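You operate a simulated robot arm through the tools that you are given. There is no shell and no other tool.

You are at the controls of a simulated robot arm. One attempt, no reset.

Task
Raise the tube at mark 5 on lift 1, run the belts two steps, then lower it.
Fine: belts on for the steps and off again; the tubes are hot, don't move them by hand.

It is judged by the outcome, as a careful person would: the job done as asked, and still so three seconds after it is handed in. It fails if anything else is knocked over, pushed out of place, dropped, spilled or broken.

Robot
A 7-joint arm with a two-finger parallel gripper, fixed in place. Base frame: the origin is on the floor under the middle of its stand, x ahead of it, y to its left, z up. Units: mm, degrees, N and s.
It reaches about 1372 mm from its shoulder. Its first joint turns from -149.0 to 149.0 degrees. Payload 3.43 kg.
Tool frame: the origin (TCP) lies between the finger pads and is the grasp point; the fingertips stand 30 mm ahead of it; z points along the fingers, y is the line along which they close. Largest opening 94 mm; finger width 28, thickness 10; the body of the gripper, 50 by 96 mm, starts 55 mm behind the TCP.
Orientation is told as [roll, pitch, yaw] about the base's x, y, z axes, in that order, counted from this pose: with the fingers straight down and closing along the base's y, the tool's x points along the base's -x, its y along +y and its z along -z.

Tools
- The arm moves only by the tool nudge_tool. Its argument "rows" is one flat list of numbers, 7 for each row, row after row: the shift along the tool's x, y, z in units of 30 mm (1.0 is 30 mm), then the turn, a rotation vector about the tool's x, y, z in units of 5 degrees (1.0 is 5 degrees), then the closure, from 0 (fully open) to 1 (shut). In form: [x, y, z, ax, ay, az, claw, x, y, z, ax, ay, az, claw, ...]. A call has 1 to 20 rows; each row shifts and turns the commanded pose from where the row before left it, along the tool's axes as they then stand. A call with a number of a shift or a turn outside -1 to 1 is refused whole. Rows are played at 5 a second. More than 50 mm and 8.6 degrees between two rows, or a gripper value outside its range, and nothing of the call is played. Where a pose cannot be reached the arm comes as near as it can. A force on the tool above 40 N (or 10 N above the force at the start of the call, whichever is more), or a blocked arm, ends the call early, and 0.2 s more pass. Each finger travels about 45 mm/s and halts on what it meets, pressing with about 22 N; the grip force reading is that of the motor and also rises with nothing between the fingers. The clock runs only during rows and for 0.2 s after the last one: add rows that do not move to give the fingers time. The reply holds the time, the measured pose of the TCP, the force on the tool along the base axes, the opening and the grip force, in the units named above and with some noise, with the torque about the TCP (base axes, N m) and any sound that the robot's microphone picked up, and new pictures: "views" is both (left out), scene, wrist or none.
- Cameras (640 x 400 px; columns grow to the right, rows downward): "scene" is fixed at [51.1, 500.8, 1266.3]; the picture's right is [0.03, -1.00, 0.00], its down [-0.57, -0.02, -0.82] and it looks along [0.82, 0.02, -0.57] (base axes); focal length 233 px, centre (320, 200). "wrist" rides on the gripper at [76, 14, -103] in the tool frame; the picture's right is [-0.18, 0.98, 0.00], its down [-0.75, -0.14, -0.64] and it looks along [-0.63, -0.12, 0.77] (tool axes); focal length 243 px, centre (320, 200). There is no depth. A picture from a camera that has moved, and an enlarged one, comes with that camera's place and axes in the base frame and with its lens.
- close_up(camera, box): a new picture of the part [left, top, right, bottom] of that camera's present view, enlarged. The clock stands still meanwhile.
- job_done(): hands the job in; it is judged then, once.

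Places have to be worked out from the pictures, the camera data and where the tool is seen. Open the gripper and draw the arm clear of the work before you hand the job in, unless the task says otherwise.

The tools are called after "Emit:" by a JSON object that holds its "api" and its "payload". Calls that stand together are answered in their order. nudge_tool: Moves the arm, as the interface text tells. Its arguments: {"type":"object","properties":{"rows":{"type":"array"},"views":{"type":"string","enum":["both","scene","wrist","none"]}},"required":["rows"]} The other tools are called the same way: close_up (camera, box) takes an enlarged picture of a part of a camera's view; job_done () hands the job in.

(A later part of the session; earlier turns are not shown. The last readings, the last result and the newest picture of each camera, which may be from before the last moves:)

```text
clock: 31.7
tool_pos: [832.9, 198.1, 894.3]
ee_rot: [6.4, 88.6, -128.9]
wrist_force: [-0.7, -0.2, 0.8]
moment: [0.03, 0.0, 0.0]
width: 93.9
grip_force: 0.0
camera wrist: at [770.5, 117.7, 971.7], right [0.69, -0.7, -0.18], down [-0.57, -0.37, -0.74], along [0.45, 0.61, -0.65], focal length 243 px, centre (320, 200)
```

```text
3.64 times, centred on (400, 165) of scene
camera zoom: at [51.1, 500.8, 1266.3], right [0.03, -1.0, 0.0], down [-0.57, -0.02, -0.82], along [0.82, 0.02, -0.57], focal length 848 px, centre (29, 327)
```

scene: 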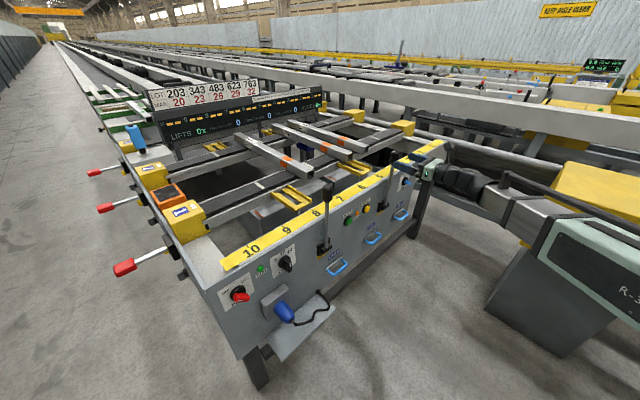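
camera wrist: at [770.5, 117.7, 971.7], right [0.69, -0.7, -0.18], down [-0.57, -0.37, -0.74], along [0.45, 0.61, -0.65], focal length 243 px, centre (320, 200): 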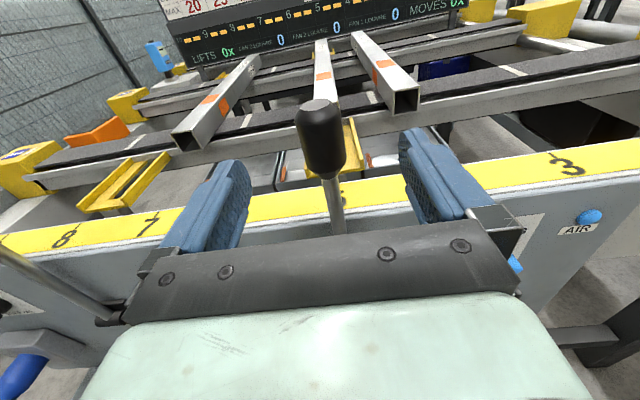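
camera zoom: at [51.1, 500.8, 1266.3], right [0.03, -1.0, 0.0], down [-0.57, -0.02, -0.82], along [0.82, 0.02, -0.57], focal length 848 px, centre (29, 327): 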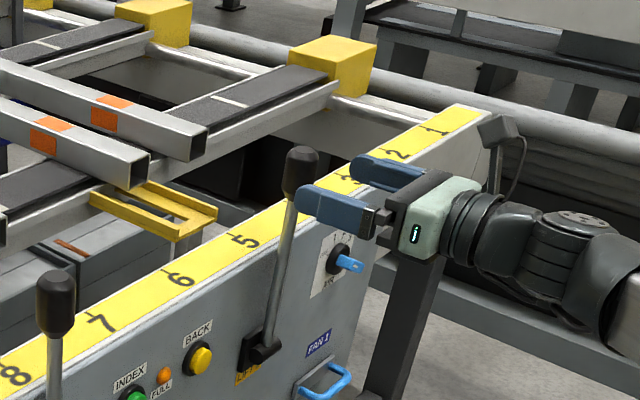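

The knob is centred within 2 mm and at TCP height. I'll go forward 54 mm to bring the knob to the grasp point, then close on it.

Emit:
{"api": "nudge_tool", "payload": {"rows": [0, 0.05, 0.9, 0, 0, 0, 0, 0, 0, 0.9, 0, 0, 0, 0, 0, 0, 0, 0, 0, 0, 0]}}

Emit:
{"api": "close_up", "payload": {"camera": "wrist", "box": [200, 60, 460, 260]}}

```text
clock: 32.5
tool_pos: [871.7, 236.4, 892.4]
ee_rot: [6.0, 88.6, -129.3]
wrist_force: [-0.9, 0.2, -0.4]
moment: [-0.05, 0.04, -0.03]
width: 94.0
grip_force: 0.1
camera wrist: at [810.0, 155.0, 969.7], right [0.69, -0.7, -0.18], down [-0.57, -0.37, -0.74], along [0.45, 0.61, -0.65], focal length 243 px, centre (320, 200)
```

scene: 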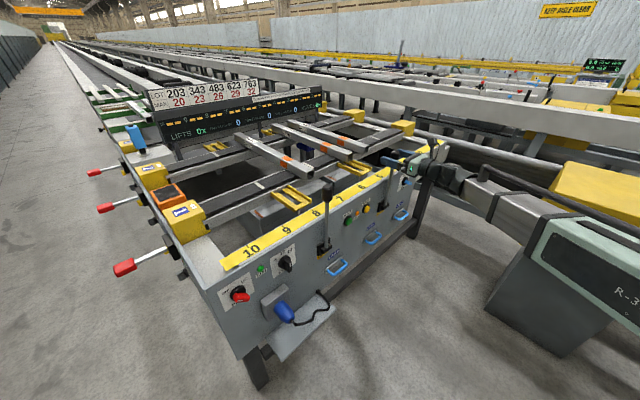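
wrist: 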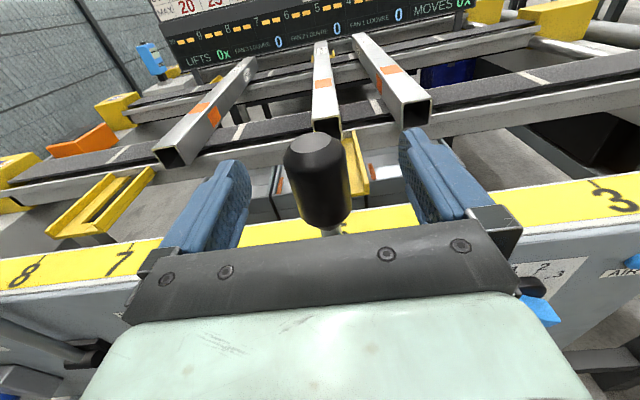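

```text
2.00 times, centred on (330, 160) of wrist
camera zoom: at [810.0, 155.0, 969.7], right [0.69, -0.7, -0.18], down [-0.57, -0.37, -0.74], along [0.45, 0.61, -0.65], focal length 485 px, centre (300, 280)
```

zoom: 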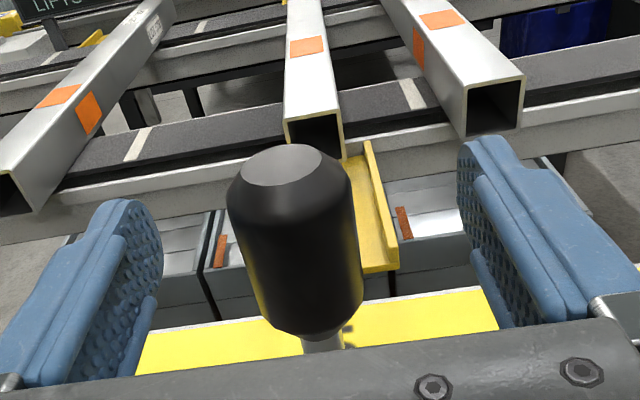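

The knob sits at the grasp point between the fingers. Closing on it now.

Emit:
{"api": "nudge_tool", "payload": {"rows": [0, 0, 0, 0, 0, 0, 1, 0, 0, 0, 0, 0, 0, 1, 0, 0, 0, 0, 0, 0, 1, 0, 0, 0, 0, 0, 0, 1, 0, 0, 0, 0, 0, 0, 1, 0, 0, 0, 0, 0, 0, 1], "views": "wrist"}}

```text
clock: 33.9
tool_pos: [871.1, 236.2, 891.5]
ee_rot: [5.7, 88.7, -129.7]
wrist_force: [-1.2, 2.3, -0.2]
moment: [0.07, 0.08, -0.02]
width: 34.8
grip_force: 45.2
camera wrist: at [809.9, 154.9, 969.7], right [0.69, -0.7, -0.18], down [-0.57, -0.37, -0.74], along [0.45, 0.61, -0.65], focal length 243 px, centre (320, 200)
```

wrist: 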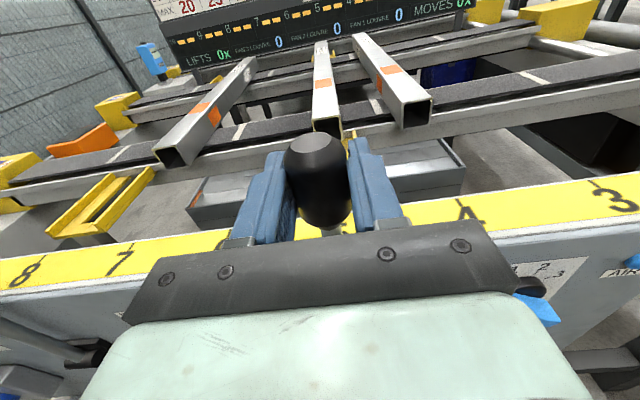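

The grip is on the knob (34.8 mm). Now I'll pull it gently toward the robot along the lever's arc by about 10° and check the forces.

Emit:
{"api": "nudge_tool", "payload": {"rows": [-0.014, 0, -0.311, 0, 0, 0, 1, -0.014, 0, -0.311, 0, 0, 0, 1, -0.05, 0, -0.309, 0, 0, 0, 1, -0.05, 0, -0.309, 0, 0, 0, 1], "views": "both"}}

Emit:
{"api": "close_up", "payload": {"camera": "scene", "box": [260, 110, 460, 220]}}

```text
clock: 34.9
tool_pos: [845.4, 209.8, 890.3]
ee_rot: [5.5, 88.6, -129.8]
wrist_force: [4.7, 13.6, 3.0]
moment: [1.1, -0.74, 0.07]
width: 31.8
grip_force: 45.5
camera wrist: at [783.4, 128.4, 967.3], right [0.69, -0.7, -0.18], down [-0.57, -0.37, -0.74], along [0.45, 0.61, -0.65], focal length 243 px, centre (320, 200)
```

scene: 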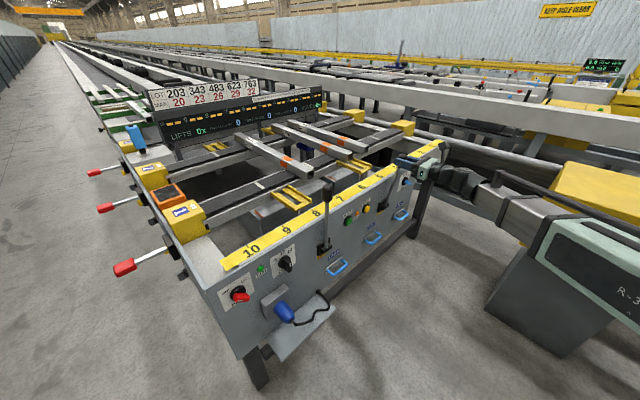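
wrist: 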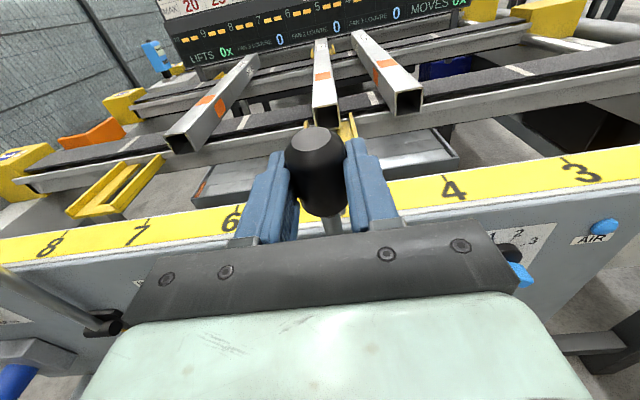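

```text
3.20 times, centred on (360, 165) of scene
camera zoom: at [51.1, 500.8, 1266.3], right [0.03, -1.0, 0.0], down [-0.57, -0.02, -0.82], along [0.82, 0.02, -0.57], focal length 746 px, centre (192, 312)
```

zoom: 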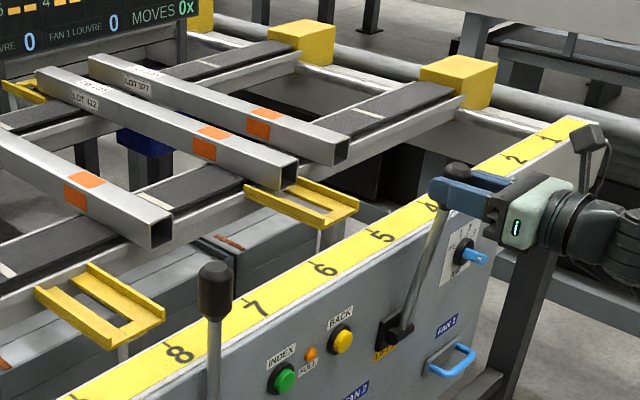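

The lever follows, with about 13 N resisting and a slight change in grip width. I'll zoom to see how the knob sits in the fingers before continuing.

Emit:
{"api": "close_up", "payload": {"camera": "wrist", "box": [220, 90, 440, 260]}}

Emit:
{"api": "close_up", "payload": {"camera": "scene", "box": [370, 145, 430, 215]}}

```text
2.35 times, centred on (330, 175) of wrist
camera zoom: at [783.4, 128.4, 967.3], right [0.69, -0.7, -0.18], down [-0.57, -0.37, -0.74], along [0.45, 0.61, -0.65], focal length 571 px, centre (296, 259)
```

zoom: 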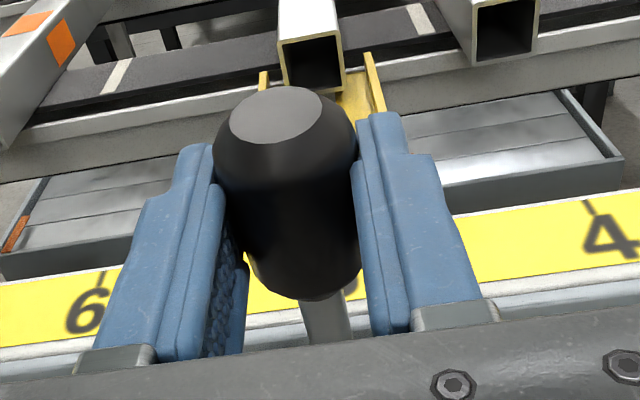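

```text
5.71 times, centred on (400, 180) of scene
camera zoom: at [51.1, 500.8, 1266.3], right [0.03, -1.0, 0.0], down [-0.57, -0.02, -0.82], along [0.82, 0.02, -0.57], focal length 1333 px, centre (-137, 314)
```

zoom: 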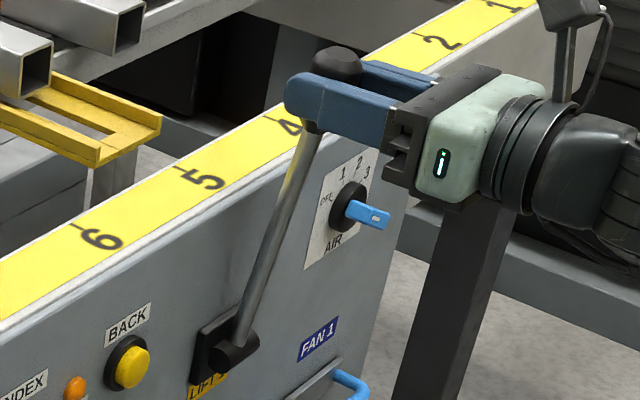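

The knob is creeping toward the fingertips, so a friction grip alone won't raise the load. I'll ease the lever back to vertical, release, and instead hook closed fingers behind the lever for a positive pull.

Emit:
{"api": "nudge_tool", "payload": {"rows": [0.04, 0, 0.3, 0, 0, 0, 1, 0.03, 0, 0.3, 0, 0, 0, 1, 0.01, 0, 0.25, 0, 0, 0, 1, 0, 0, 0, 0, 0, 0, 1], "views": "wrist"}}

Emit:
{"api": "close_up", "payload": {"camera": "scene", "box": [370, 145, 430, 215]}}

```text
clock: 35.9
tool_pos: [863.1, 226.5, 891.9]
ee_rot: [7.0, 88.5, -128.5]
wrist_force: [-12.5, 2.6, -1.4]
moment: [-0.93, 1.11, 0.09]
width: 31.5
grip_force: 45.2
camera wrist: at [801.5, 146.6, 969.5], right [0.69, -0.7, -0.18], down [-0.57, -0.37, -0.74], along [0.45, 0.61, -0.65], focal length 243 px, centre (320, 200)
```

wrist: 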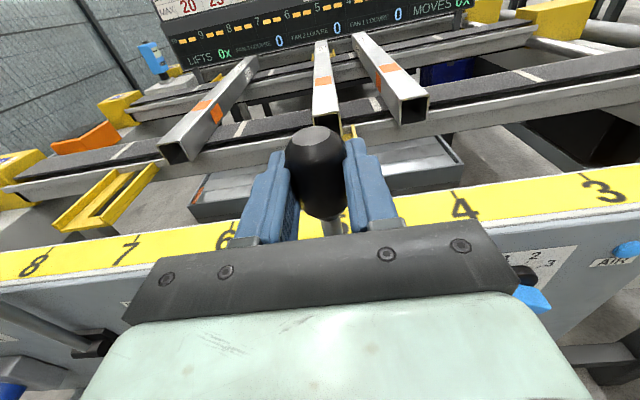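

```text
5.71 times, centred on (400, 180) of scene
camera zoom: at [51.1, 500.8, 1266.3], right [0.03, -1.0, 0.0], down [-0.57, -0.02, -0.82], along [0.82, 0.02, -0.57], focal length 1333 px, centre (-137, 314)
```

zoom: 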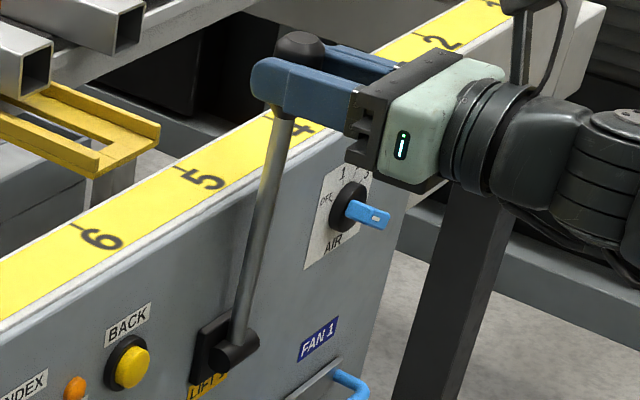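

The lever seems friction-held at a few degrees. I'll open, back off, rise above it, and tilt the closed fingers downward to come in behind the knob.

Emit:
{"api": "nudge_tool", "payload": {"rows": [0, 0, 0, 0, 0, 0, 0, 0, 0, 0, 0, 0, 0, 0, 0, 0, 0, 0, 0, 0, 0, 0, 0, 0, 0, 0, 0, 0, 0, 0, -0.8, 0, 0, 0, 0, 0, 0, -0.8, 0, 0, 0, 0, 0, 0, -0.8, 0, 0, 0, 0, 1, 0, 0, 0, 0, 0, 0, 1, 0, 0, 0, 0, 0, 0, 1, 0, 0, 0, 0, 0, 0.5, 1, 0, 0, 0, 0, 0, 1, 0, 0, 0, 0, 0, 0, 1]}}

Emit:
{"api": "close_up", "payload": {"camera": "scene", "box": [300, 120, 440, 220]}}

```text
clock: 38.5
tool_pos: [814.3, 178.8, 1014.2]
ee_rot: [5.3, 88.7, -130.0]
wrist_force: [-0.3, -1.4, 0.0]
moment: [0.0, 0.03, 0.0]
width: 24.6
grip_force: 0.3
camera wrist: at [752.3, 98.7, 1091.7], right [0.69, -0.7, -0.18], down [-0.57, -0.37, -0.74], along [0.45, 0.61, -0.65], focal length 243 px, centre (320, 200)
```

scene: 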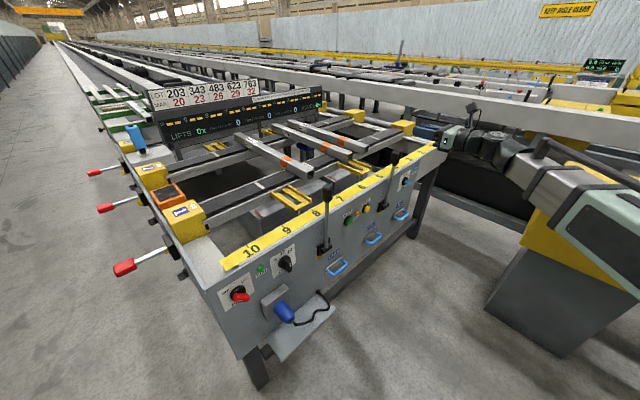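
wrist: 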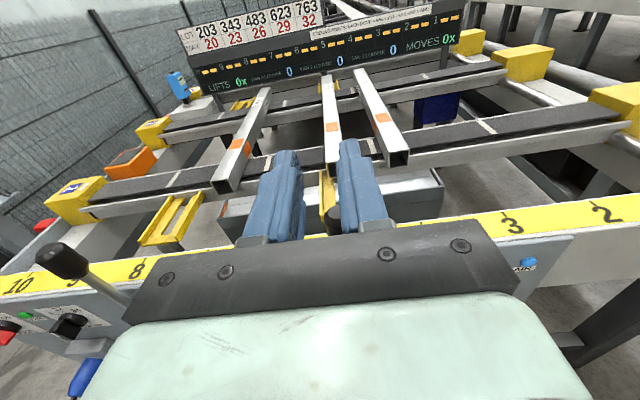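

```text
4.00 times, centred on (370, 170) of scene
camera zoom: at [51.1, 500.8, 1266.3], right [0.03, -1.0, 0.0], down [-0.57, -0.02, -0.82], along [0.82, 0.02, -0.57], focal length 933 px, centre (120, 320)
```

zoom: 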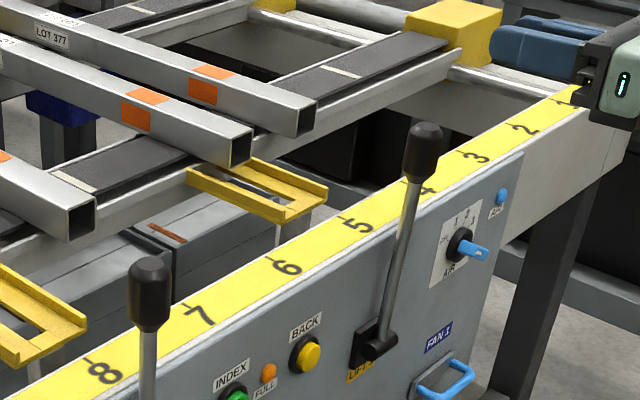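

The lever stays where it is (held by friction, leaning about 4°). Now I'll tilt the closed fingers downward in place, well above the knob.

Emit:
{"api": "nudge_tool", "payload": {"rows": [0, 0, 0, 0, -1, 0, 1, 0, 0, 0, 0, -1, 0, 1, 0, 0, 0, 0, -1, 0, 1, 0, 0, 0, 0, -1, 0, 1, 0, 0, 0, 0, -1, 0, 1, 0, 0, 0, 0, -1, 0, 1, 0, 0, 0, 0, -1, 0, 1, 0, 0, 0, 0, -1, 0, 1, 0, 0, 0, 0, -1, 0, 1, 0, 0, 0, 0, -1, 0, 1, 0, 0, 0, 0, -1, 0, 1, 0, 0, 0, 0, -1, 0, 1, 0, 0, 0, 0, -1, 0, 1, 0, 0, 0, 0, -1, 0, 1]}}

```text
clock: 41.5
tool_pos: [814.5, 178.2, 1013.0]
ee_rot: [0.1, 18.6, -135.3]
wrist_force: [0.4, 0.7, 0.1]
moment: [0.0, 0.03, -0.01]
width: 0.0
grip_force: 22.0
camera wrist: at [852.1, 196.7, 1134.1], right [0.57, -0.82, -0.06], down [-0.75, -0.54, 0.37], along [-0.33, -0.17, -0.93], focal length 243 px, centre (320, 200)
```

scene: 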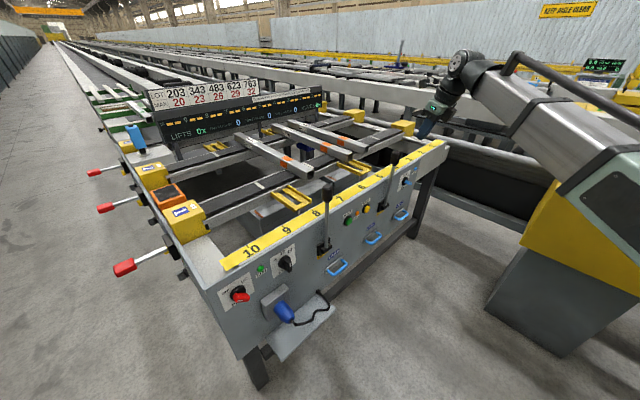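
wrist: 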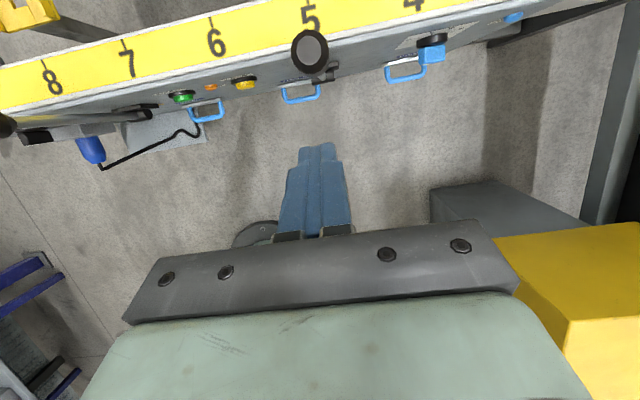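

Tilt is 18.6° and the knob top is at about (873, 234), directly ahead. I'll move forward over the knob and then look before lowering behind it.

Emit:
{"api": "nudge_tool", "payload": {"rows": [0.84, 0, 0.283, 0, 0, 0, 1, 0.84, 0, 0.283, 0, 0, 0, 1, 0.84, 0, 0.283, 0, 0, 0, 1, 0.84, 0, 0.283, 0, 0, 0, 1, 0.84, 0, 0.283, 0, 0, 0, 1]}}

Emit:
{"api": "close_up", "payload": {"camera": "scene", "box": [360, 90, 440, 170]}}

```text
clock: 42.7
tool_pos: [909.3, 271.2, 1013.5]
ee_rot: [0.2, 18.6, -135.3]
wrist_force: [-0.3, 0.8, -0.9]
moment: [-0.03, -0.01, -0.01]
width: 0.0
grip_force: 21.4
camera wrist: at [947.4, 290.5, 1134.0], right [0.57, -0.82, -0.06], down [-0.75, -0.55, 0.37], along [-0.33, -0.17, -0.93], focal length 243 px, centre (320, 200)
```

scene: 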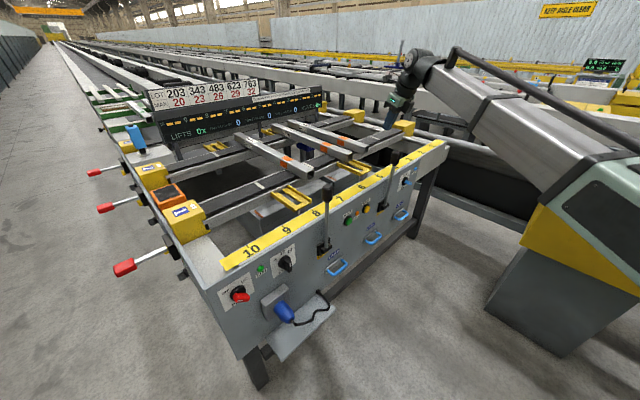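
wrist: 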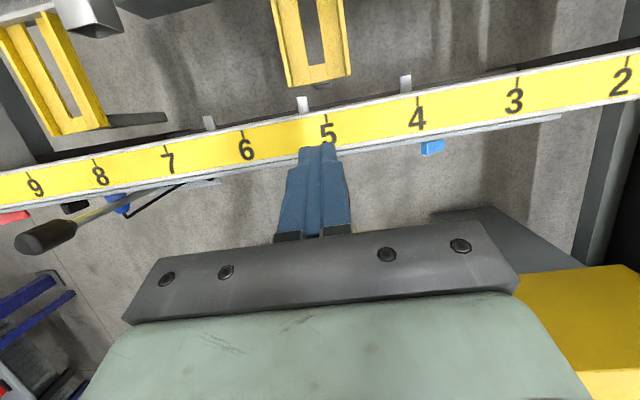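

```text
5.00 times, centred on (400, 130) of scene
camera zoom: at [51.1, 500.8, 1266.3], right [0.03, -1.0, 0.0], down [-0.57, -0.02, -0.82], along [0.82, 0.02, -0.57], focal length 1166 px, centre (-80, 550)
```

zoom: 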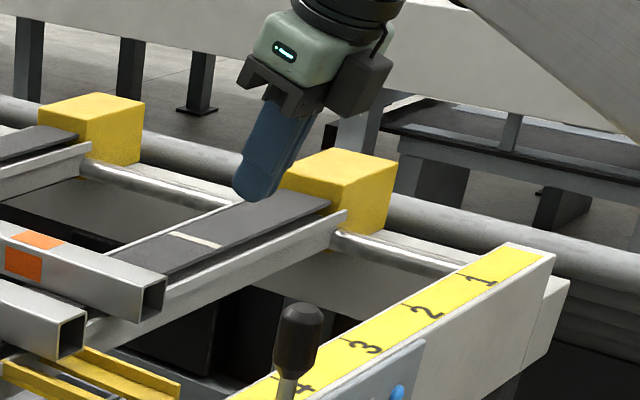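

The fingers are past the knob (v≈835, knob back at ~800). I'll lower straight down behind it to z≈905.

Emit:
{"api": "nudge_tool", "payload": {"rows": [-0.287, 0, 0.853, 0, 0, 0, 1, -0.287, 0, 0.853, 0, 0, 0, 1, -0.287, 0, 0.853, 0, 0, 0, 1, -0.287, 0, 0.853, 0, 0, 0, 1]}}

Emit:
{"api": "close_up", "payload": {"camera": "scene", "box": [370, 120, 440, 190]}}

```text
clock: 43.7
tool_pos: [908.9, 272.5, 905.3]
ee_rot: [0.3, 18.5, -135.3]
wrist_force: [0.7, 0.0, 0.3]
moment: [0.01, -0.01, -0.04]
width: 0.0
grip_force: 21.9
camera wrist: at [946.9, 291.1, 1025.5], right [0.57, -0.82, -0.06], down [-0.75, -0.55, 0.37], along [-0.33, -0.17, -0.93], focal length 243 px, centre (320, 200)
```

scene: 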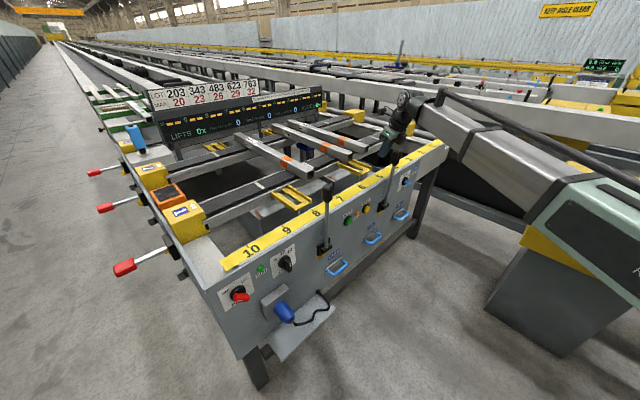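
wrist: 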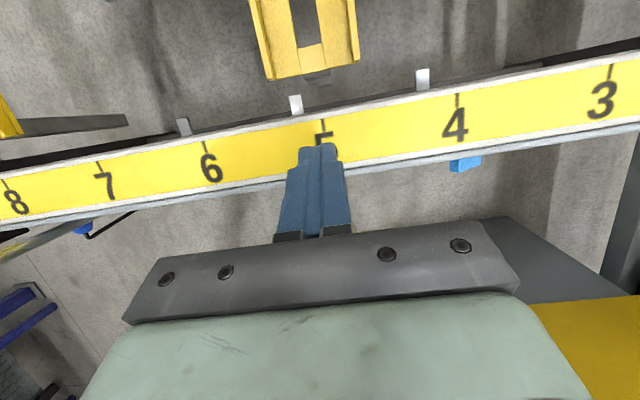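

```text
5.71 times, centred on (405, 155) of scene
camera zoom: at [51.1, 500.8, 1266.3], right [0.03, -1.0, 0.0], down [-0.57, -0.02, -0.82], along [0.82, 0.02, -0.57], focal length 1333 px, centre (-166, 457)
```

zoom: 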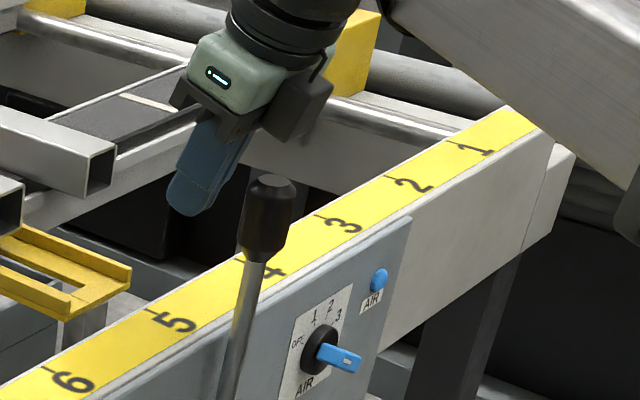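

The fingers are behind the knob with clearance. I'll draw back gently to contact, then swing with the lever about its pivot for the first 10° and check force and lift motion.

Emit:
{"api": "nudge_tool", "payload": {"rows": [-0.19, 0, -0.064, 0, 0, 0, 1, -0.19, 0, -0.064, 0, 0, 0, 1, -0.19, 0, -0.064, 0, 0, 0, 1, -0.3, 0, -0.148, 0, 0.5, 0, 1, -0.3, 0, -0.148, 0, 0.5, 0, 1, -0.3, 0, -0.148, 0, 0.5, 0, 1, -0.3, 0, -0.148, 0, 0.5, 0, 1]}}

Emit:
{"api": "close_up", "payload": {"camera": "scene", "box": [300, 120, 460, 220]}}

```text
clock: 45.3
tool_pos: [867.3, 229.9, 907.7]
ee_rot: [0.1, 28.5, -135.1]
wrist_force: [2.1, 4.0, 2.4]
moment: [0.01, -0.03, -0.03]
width: 0.0
grip_force: 22.0
camera wrist: at [889.5, 233.4, 1033.4], right [0.58, -0.81, -0.09], down [-0.79, -0.58, 0.2], along [-0.21, -0.05, -0.98], focal length 243 px, centre (320, 200)
```

scene: 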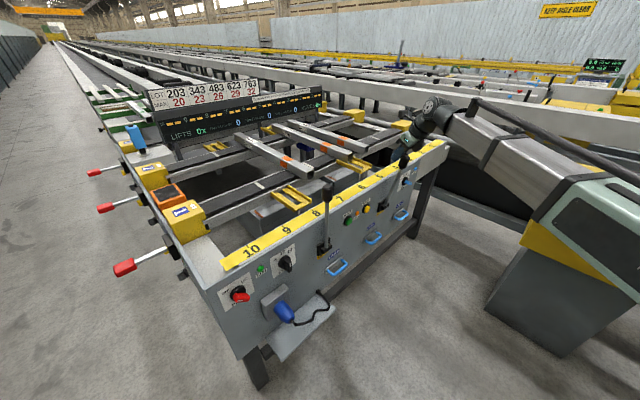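
wrist: 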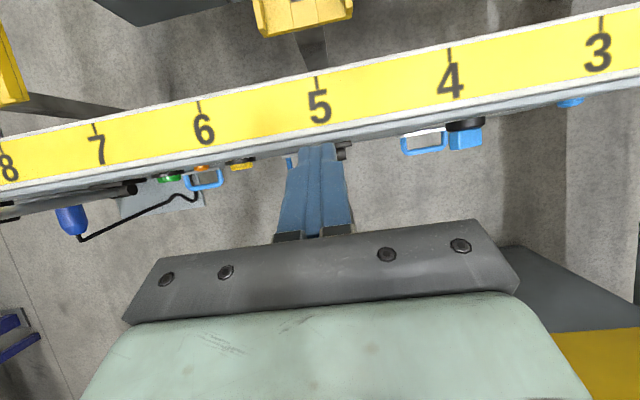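

```text
4.00 times, centred on (380, 170) of scene
camera zoom: at [51.1, 500.8, 1266.3], right [0.03, -1.0, 0.0], down [-0.57, -0.02, -0.82], along [0.82, 0.02, -0.57], focal length 933 px, centre (80, 320)
```

zoom: 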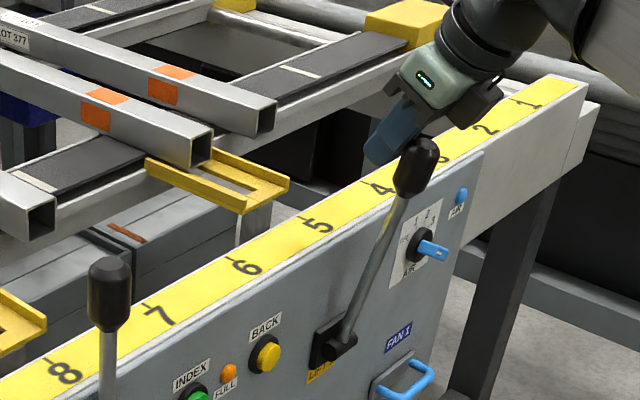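

The hook works: the lever is leaning toward the robot with only a few newtons. I'll continue the swing by another 25°.

Emit:
{"api": "nudge_tool", "payload": {"rows": [-0.3, 0, -0.148, 0, 0.5, 0, 1, -0.3, 0, -0.148, 0, 0.5, 0, 1, -0.3, 0, -0.148, 0, 0.5, 0, 1, -0.3, 0, -0.148, 0, 0.5, 0, 1, -0.3, 0, -0.148, 0, 0.5, 0, 1, -0.3, 0, -0.148, 0, 0.5, 0, 1, -0.3, 0, -0.148, 0, 0.5, 0, 1, -0.3, 0, -0.148, 0, 0.5, 0, 1, -0.3, 0, -0.148, 0, 0.5, 0, 1, -0.3, 0, -0.148, 0, 0.5, 0, 1]}}

Emit:
{"api": "close_up", "payload": {"camera": "scene", "box": [300, 120, 460, 220]}}

```text
clock: 47.5
tool_pos: [798.5, 162.9, 883.4]
ee_rot: [0.3, 53.6, -134.9]
wrist_force: [5.4, -1.5, 11.2]
moment: [-0.16, 0.06, 0.11]
width: 0.1
grip_force: 21.7
camera wrist: at [781.6, 127.3, 1005.5], right [0.61, -0.78, -0.15], down [-0.78, -0.58, -0.23], along [0.09, 0.25, -0.96], focal length 243 px, centre (320, 200)
```

scene: 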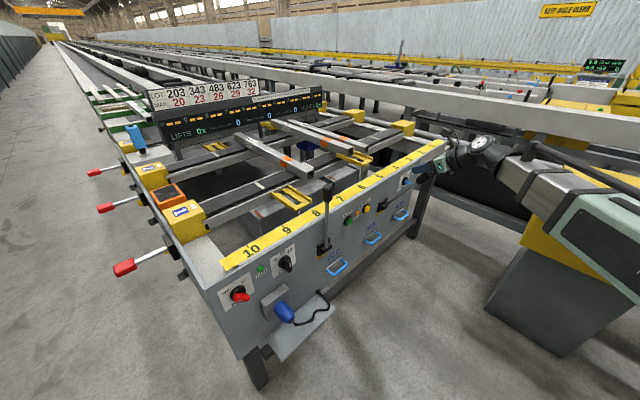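
wrist: 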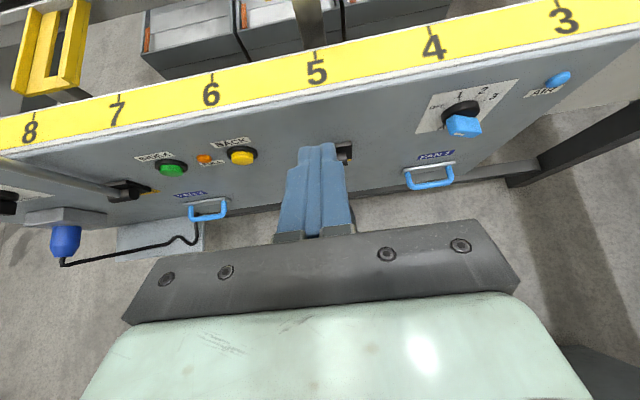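

```text
4.00 times, centred on (380, 170) of scene
camera zoom: at [51.1, 500.8, 1266.3], right [0.03, -1.0, 0.0], down [-0.57, -0.02, -0.82], along [0.82, 0.02, -0.57], focal length 933 px, centre (80, 320)
```

zoom: 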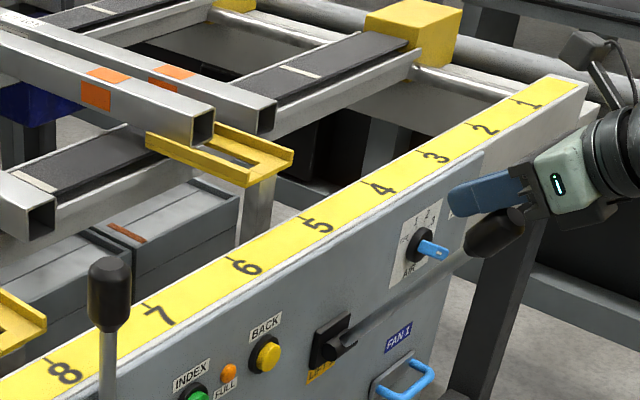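

The tube at mark 5 is rising on its frame while its neighbours stay put. I'll continue the swing, watching for the lever's end stop.

Emit:
{"api": "nudge_tool", "payload": {"rows": [-0.3, 0, -0.148, 0, 0.5, 0, 1, -0.3, 0, -0.148, 0, 0.5, 0, 1, -0.3, 0, -0.148, 0, 0.5, 0, 1, -0.3, 0, -0.148, 0, 0.5, 0, 1]}}

Emit:
{"api": "close_up", "payload": {"camera": "scene", "box": [300, 120, 460, 220]}}

```text
clock: 48.5
tool_pos: [774.0, 138.2, 862.4]
ee_rot: [0.3, 63.5, -135.0]
wrist_force: [1.0, -2.0, 13.2]
moment: [-0.21, 0.11, 0.01]
width: 0.2
grip_force: 21.9
camera wrist: at [742.6, 88.8, 976.1], right [0.63, -0.76, -0.16], down [-0.75, -0.54, -0.39], along [0.21, 0.37, -0.91], focal length 243 px, centre (320, 200)
```

scene: 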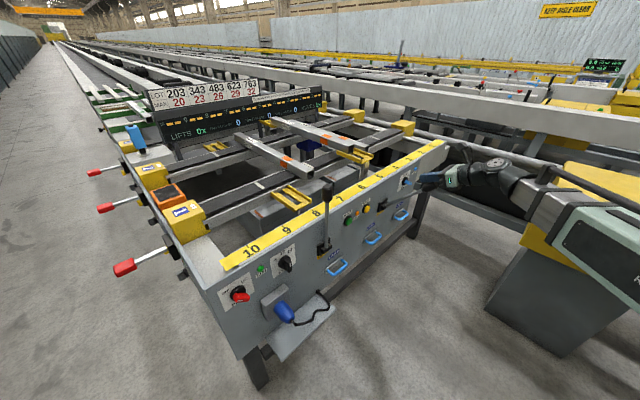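
wrist: 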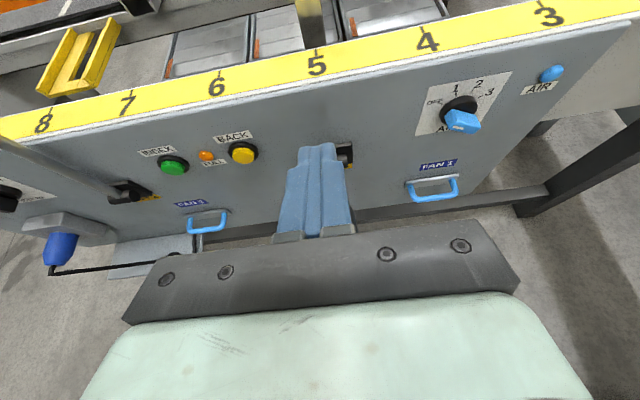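

```text
4.00 times, centred on (380, 170) of scene
camera zoom: at [51.1, 500.8, 1266.3], right [0.03, -1.0, 0.0], down [-0.57, -0.02, -0.82], along [0.82, 0.02, -0.57], focal length 933 px, centre (80, 320)
```

zoom: 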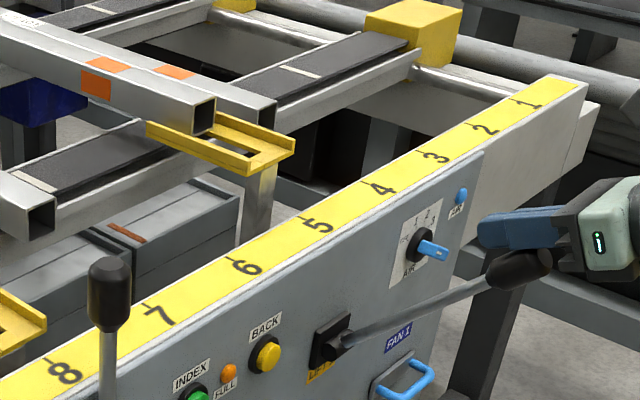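

Lever is at about 45° and the tube keeps rising. Continuing another 15°.

Emit:
{"api": "nudge_tool", "payload": {"rows": [-0.3, 0, -0.148, 0, 0.5, 0, 1, -0.3, 0, -0.148, 0, 0.5, 0, 1, -0.3, 0, -0.148, 0, 0.5, 0, 1, -0.3, 0, -0.148, 0, 0.5, 0, 1, -0.3, 0, -0.148, 0, 0.5, 0, 1, -0.3, 0, -0.148, 0, 0.5, 0, 1]}}

Emit:
{"api": "close_up", "payload": {"camera": "scene", "box": [300, 120, 460, 220]}}

```text
clock: 49.9
tool_pos: [743.2, 108.5, 822.2]
ee_rot: [0.7, 78.7, -134.5]
wrist_force: [-2.7, -4.2, 13.2]
moment: [-0.18, 0.12, -0.03]
width: 0.2
grip_force: 22.1
camera wrist: at [691.9, 38.4, 916.2], right [0.67, -0.72, -0.18], down [-0.65, -0.45, -0.61], along [0.36, 0.52, -0.77], focal length 243 px, centre (320, 200)
```

scene: 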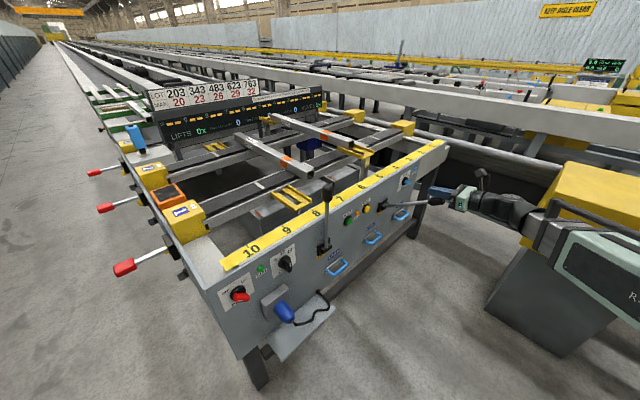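
wrist: 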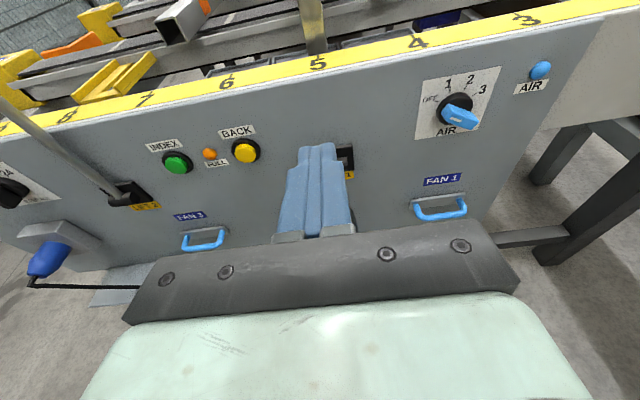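

```text
4.00 times, centred on (380, 170) of scene
camera zoom: at [51.1, 500.8, 1266.3], right [0.03, -1.0, 0.0], down [-0.57, -0.02, -0.82], along [0.82, 0.02, -0.57], focal length 933 px, centre (80, 320)
```

zoom: 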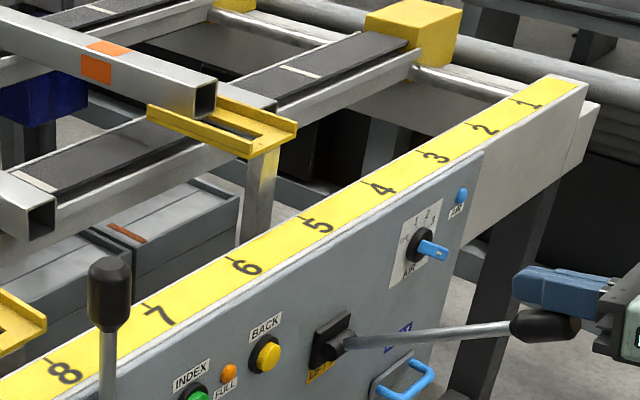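

Tube 5 is now clearly above its neighbours and the lever is near 60°. I'll keep going in small steps to find the end stop, watching the force.

Emit:
{"api": "nudge_tool", "payload": {"rows": [-0.3, 0, -0.148, 0, 0.25, 0, 1, -0.3, 0, -0.148, 0, 0.25, 0, 1, -0.3, 0, -0.14, 0, 0.25, 0, 1, -0.3, 0, -0.13, 0, 0.25, 0, 1]}}

Emit:
{"api": "close_up", "payload": {"camera": "scene", "box": [300, 120, 460, 220]}}

```text
clock: 51.0
tool_pos: [727.8, 93.5, 793.5]
ee_rot: [-0.4, 84.1, -135.7]
wrist_force: [1.1, 0.1, 11.0]
moment: [-0.12, 0.08, -0.01]
width: 0.4
grip_force: 21.6
stopped in row 4: the force on the tool passed its limit at 43 N (the readings are from after the stop); the commanded pose is now the measured one
camera wrist: at [671.7, 17.5, 878.4], right [0.68, -0.71, -0.18], down [-0.61, -0.4, -0.68], along [0.41, 0.58, -0.71], focal length 243 px, centre (320, 200)
```

scene: 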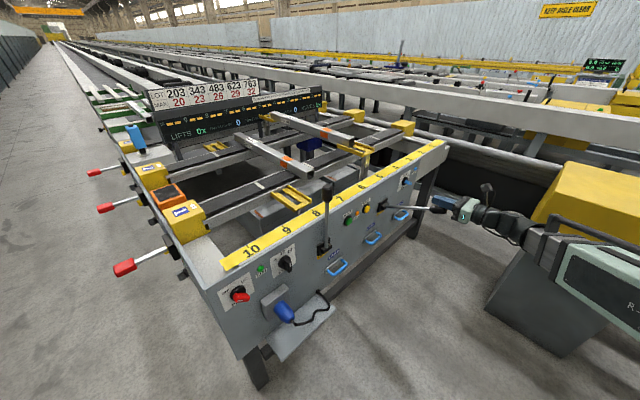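
wrist: 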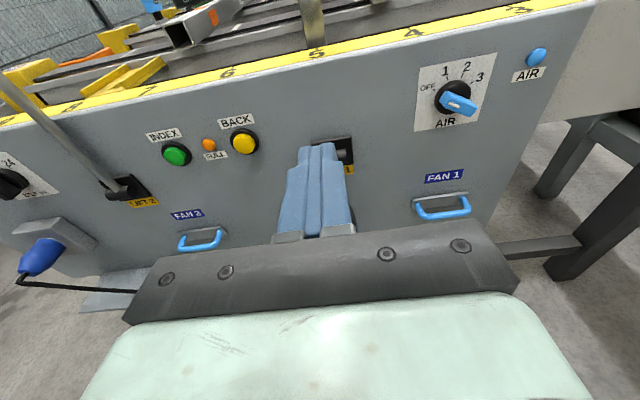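

```text
4.00 times, centred on (380, 170) of scene
camera zoom: at [51.1, 500.8, 1266.3], right [0.03, -1.0, 0.0], down [-0.57, -0.02, -0.82], along [0.82, 0.02, -0.57], focal length 933 px, centre (80, 320)
```

zoom: 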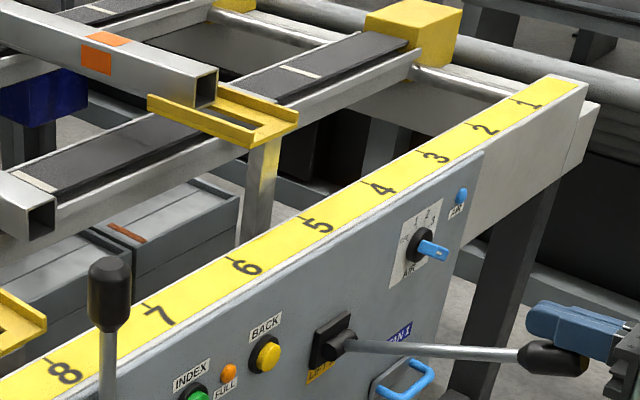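

The lever hit its end stop (43 N), with the lift fully up. I'll back the fingers slightly off the lever to see if it holds, and check the display.

Emit:
{"api": "nudge_tool", "payload": {"rows": [0.3, 0, 0, 0, 0, 0, 1, 0.3, 0, 0, 0, 0, 0, 1, 0.5, 0, 0, 0, 0, 0, 1, 0, 0, 0, 0, 0, 0, 1, 0, 0, 0, 0, 0, 0, 1], "views": "none"}}

Emit:
{"api": "close_up", "payload": {"camera": "scene", "box": [300, 120, 460, 220]}}

Emit:
{"api": "close_up", "payload": {"camera": "scene", "box": [140, 70, 360, 200]}}

```text
clock: 52.1
tool_pos: [731.5, 94.4, 824.5]
ee_rot: [-0.2, 84.0, -135.5]
wrist_force: [0.1, 0.2, -0.2]
moment: [0.04, 0.04, 0.0]
width: 0.0
grip_force: 22.3
```

```text
4.00 times, centred on (380, 170) of scene
camera zoom: at [51.1, 500.8, 1266.3], right [0.03, -1.0, 0.0], down [-0.57, -0.02, -0.82], along [0.82, 0.02, -0.57], focal length 933 px, centre (80, 320)
```

zoom: 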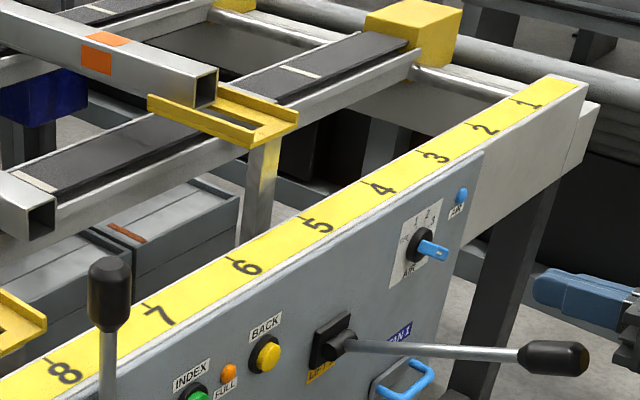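

```text
2.91 times, centred on (250, 135) of scene
camera zoom: at [51.1, 500.8, 1266.3], right [0.03, -1.0, 0.0], down [-0.57, -0.02, -0.82], along [0.82, 0.02, -0.57], focal length 678 px, centre (524, 389)
```

zoom: 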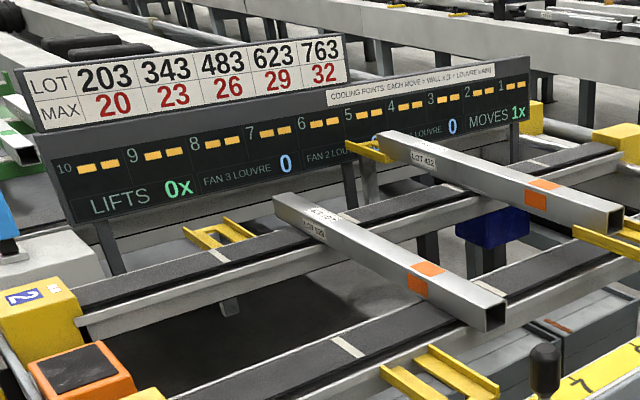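

The lever holds by itself. I want to confirm the neighbouring tube at mark 4 is still in place, since the raised tube hides it in this view.

Emit:
{"api": "close_up", "payload": {"camera": "scene", "box": [260, 90, 420, 190]}}

Emit:
{"api": "close_up", "payload": {"camera": "wrist", "box": [0, 0, 640, 200]}}

```text
4.00 times, centred on (340, 140) of scene
camera zoom: at [51.1, 500.8, 1266.3], right [0.03, -1.0, 0.0], down [-0.57, -0.02, -0.82], along [0.82, 0.02, -0.57], focal length 933 px, centre (240, 440)
```

zoom: 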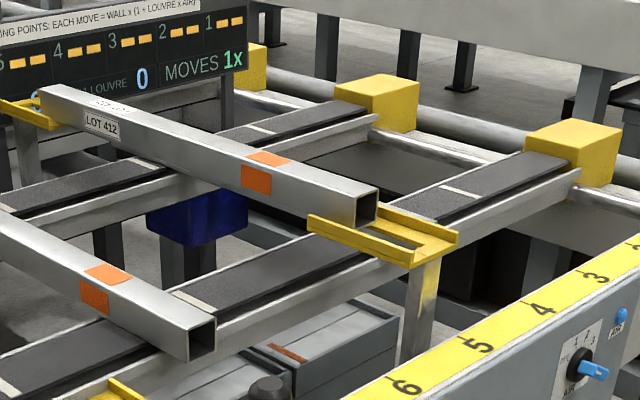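

```text
1.00 times, centred on (320, 100) of wrist (not enlarged: the box is as wide or as high as the picture)
camera zoom: at [674.4, 19.4, 910.5], right [0.68, -0.71, -0.18], down [-0.61, -0.4, -0.68], along [0.41, 0.57, -0.71], focal length 243 px, centre (320, 300)
```

zoom: 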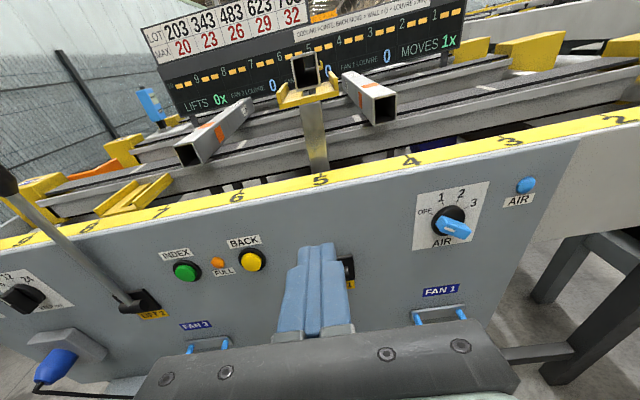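

All good: tube 5 is raised, with tubes 4 and 7 in place. Next is the BELTS switch, on the far left at about (420, 732, 700). I'll raise above the levers, then roll the tool and go forward for the crossing.

Emit:
{"api": "nudge_tool", "payload": {"rows": [0.93, 0, 0, 0, 0, 0, 1, 0.93, 0, 0, 0, 0.4, 0, 1, 0.93, 0, 0, 0, 0.4, 0, 1, 0.93, 0, 0, 0, 0.4, 0, 1, 0.93, 0, 0, 0, 0, 0, 1, 0.93, 0, 0, 0, 0, 0, 1, 0, 0, 0.37, 0, 0, -1, 1, 0, 0, 0.37, 0, 0, -1, 1, 0, 0, 0.37, 0, 0, -1, 1, 0, 0, 0.37, 0, 0, -1, 1, 0, 0, 0.37, 0, 0, -1, 1, 0, 0, 0.37, 0, 0, -1, 1, 0, 0, 0.37, 0, 0, -1, 1, 0, 0, 0.37, 0, 0, -1, 1, 0, 0, 0.37, 0, 0, -1, 1, 0, 0, 0.37, 0, 0, -1, 1, 0, 0, 0.37, 0, 0, -1, 1, 0, 0, 0.37, 0, 0, -1, 1, 0, 0, 0.37, 0, 0, -1, 1, 0, 0, 0.37, 0, 0, -1, 1], "views": "scene"}}

```text
clock: 56.4
tool_pos: [849.0, 211.0, 991.6]
ee_rot: [90.0, 20.0, -45.3]
wrist_force: [-0.5, -0.4, 0.8]
moment: [0.03, 0.05, -0.02]
width: 0.0
grip_force: 22.3
```

scene: 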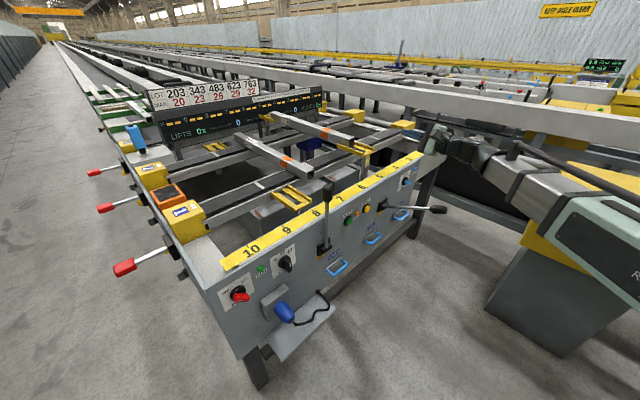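

Pose is exact. I'll finish the roll and travel left along the panel at this height above the levers.

Emit:
{"api": "nudge_tool", "payload": {"rows": [0, 0, 0, 0, 0, -1, 1, 0, 0, 0, 0, 0, -1, 1, 0, 0, 0, 0, 0, -1, 1, 0, 0, 0, 0, 0, -1, 1, 1, 0, 0, 0, 0, 0, 1, 1, 0, 0, 0, 0, 0, 1, 1, 0, 0, 0, 0, 0, 1, 1, 0, 0, 0, 0, 0, 1, 1, 0, 0, 0, 0, 0, 1, 1, 0, 0, 0, 0, 0, 1, 1, 0, 0, 0, 0, 0, 1, 1, 0, 0, 0, 0, 0, 1, 1, 0, 0, 0, 0, 0, 1, 1, 0, 0, 0, 0, 0, 1, 1, 0, 0, 0, 0, 0, 1, 1, 0, 0, 0, 0, 0, 1, 1, 0, 0, 0, 0, 0, 1, 1, 0, 0, 0, 0, 0, 1], "views": "scene"}}

```text
clock: 60.1
tool_pos: [558.9, 502.2, 991.9]
ee_rot: [89.9, -0.3, -45.1]
wrist_force: [-0.2, 1.0, 0.1]
moment: [0.01, -0.02, -0.01]
width: 0.0
grip_force: 22.5
out of reach, approached as far as the arm can: row 18
```

scene: 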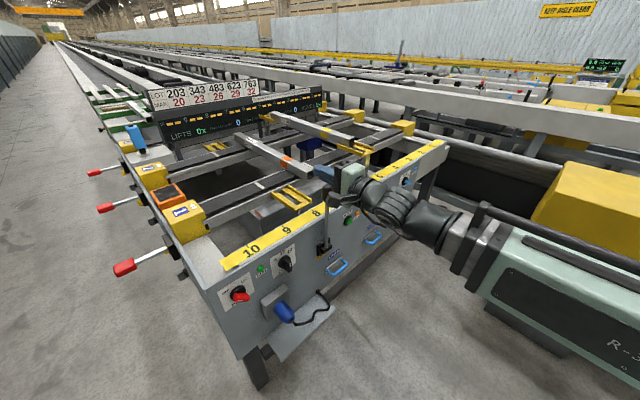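

At u=40, v=750, just touching the folding limit. I'll continue left with a slight forward offset.

Emit:
{"api": "nudge_tool", "payload": {"rows": [0.8, 0, 0.2, 0, 0, 0, 1, 0.8, 0, 0.1, 0, 0, 0, 1, 0.9, 0, 0, 0, 0, 0, 1, 0.9, 0, 0, 0, 0, 0, 1, 0.9, 0, 0, 0, 0, 0, 1, 0.9, 0, 0, 0, 0, 0, 1, 0.9, 0, 0, 0, 0, 0, 1, 0.9, 0, 0, 0, 0, 0, 1, 0.9, 0, 0, 0, 0, 0, 1, 0.9, 0, 0, 0, 0, 0, 1]}}

```text
clock: 62.4
tool_pos: [403.7, 669.0, 990.3]
ee_rot: [90.0, 0.0, -45.3]
wrist_force: [0.5, 0.8, 0.5]
moment: [0.0, 0.02, -0.02]
width: 0.0
grip_force: 21.9
out of reach, approached as far as the arm can: row 1, 2, 3
camera wrist: at [278.0, 651.6, 1004.7], right [0.13, -0.13, 0.98], down [0.07, -0.99, -0.14], along [0.99, 0.09, -0.12], focal length 243 px, centre (320, 200)
```

scene: 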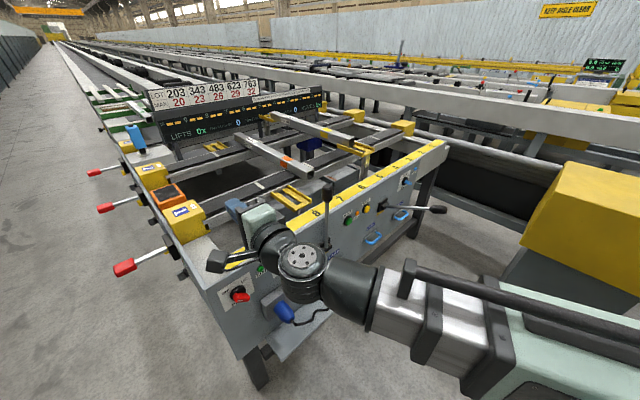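
wrist: 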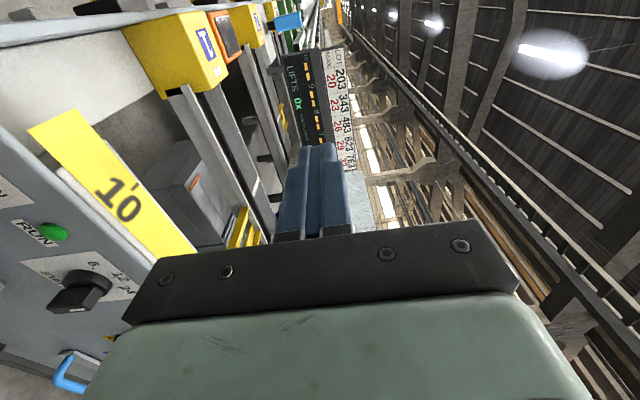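

Now at u=-188, v=758. I'll lower toward switch height while drawing back from the panel.

Emit:
{"api": "nudge_tool", "payload": {"rows": [0.3, -0.9, -0.3, 0, 0, 0, 1, 0.3, -0.9, -0.4, 0, 0, 0, 1, 0.3, -0.9, -0.4, 0, 0, 0, 1, 0.2, -0.9, -0.4, 0, 0, 0, 1, 0, -0.9, -0.4, 0, 0, 0, 1]}}

```text
clock: 63.5
tool_pos: [340.4, 651.0, 854.5]
ee_rot: [90.0, 0.0, -45.3]
wrist_force: [0.9, 0.1, -1.4]
moment: [0.01, 0.0, 0.0]
width: 0.4
grip_force: 22.1
camera wrist: at [213.9, 633.8, 869.3], right [0.13, -0.13, 0.98], down [0.07, -0.99, -0.14], along [0.99, 0.09, -0.12], focal length 243 px, centre (320, 200)
```

scene: 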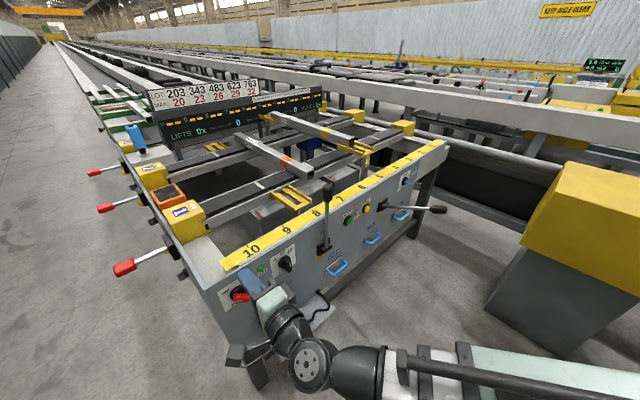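
wrist: 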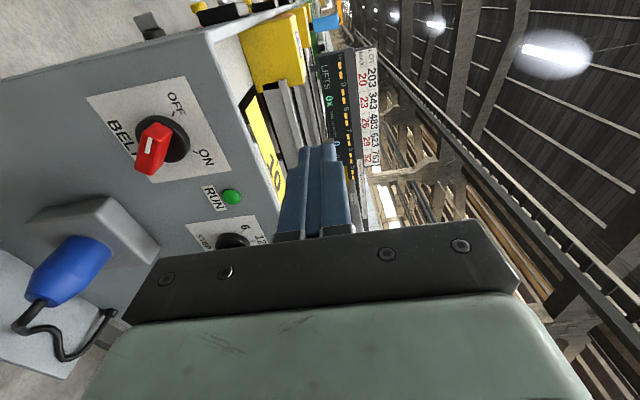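

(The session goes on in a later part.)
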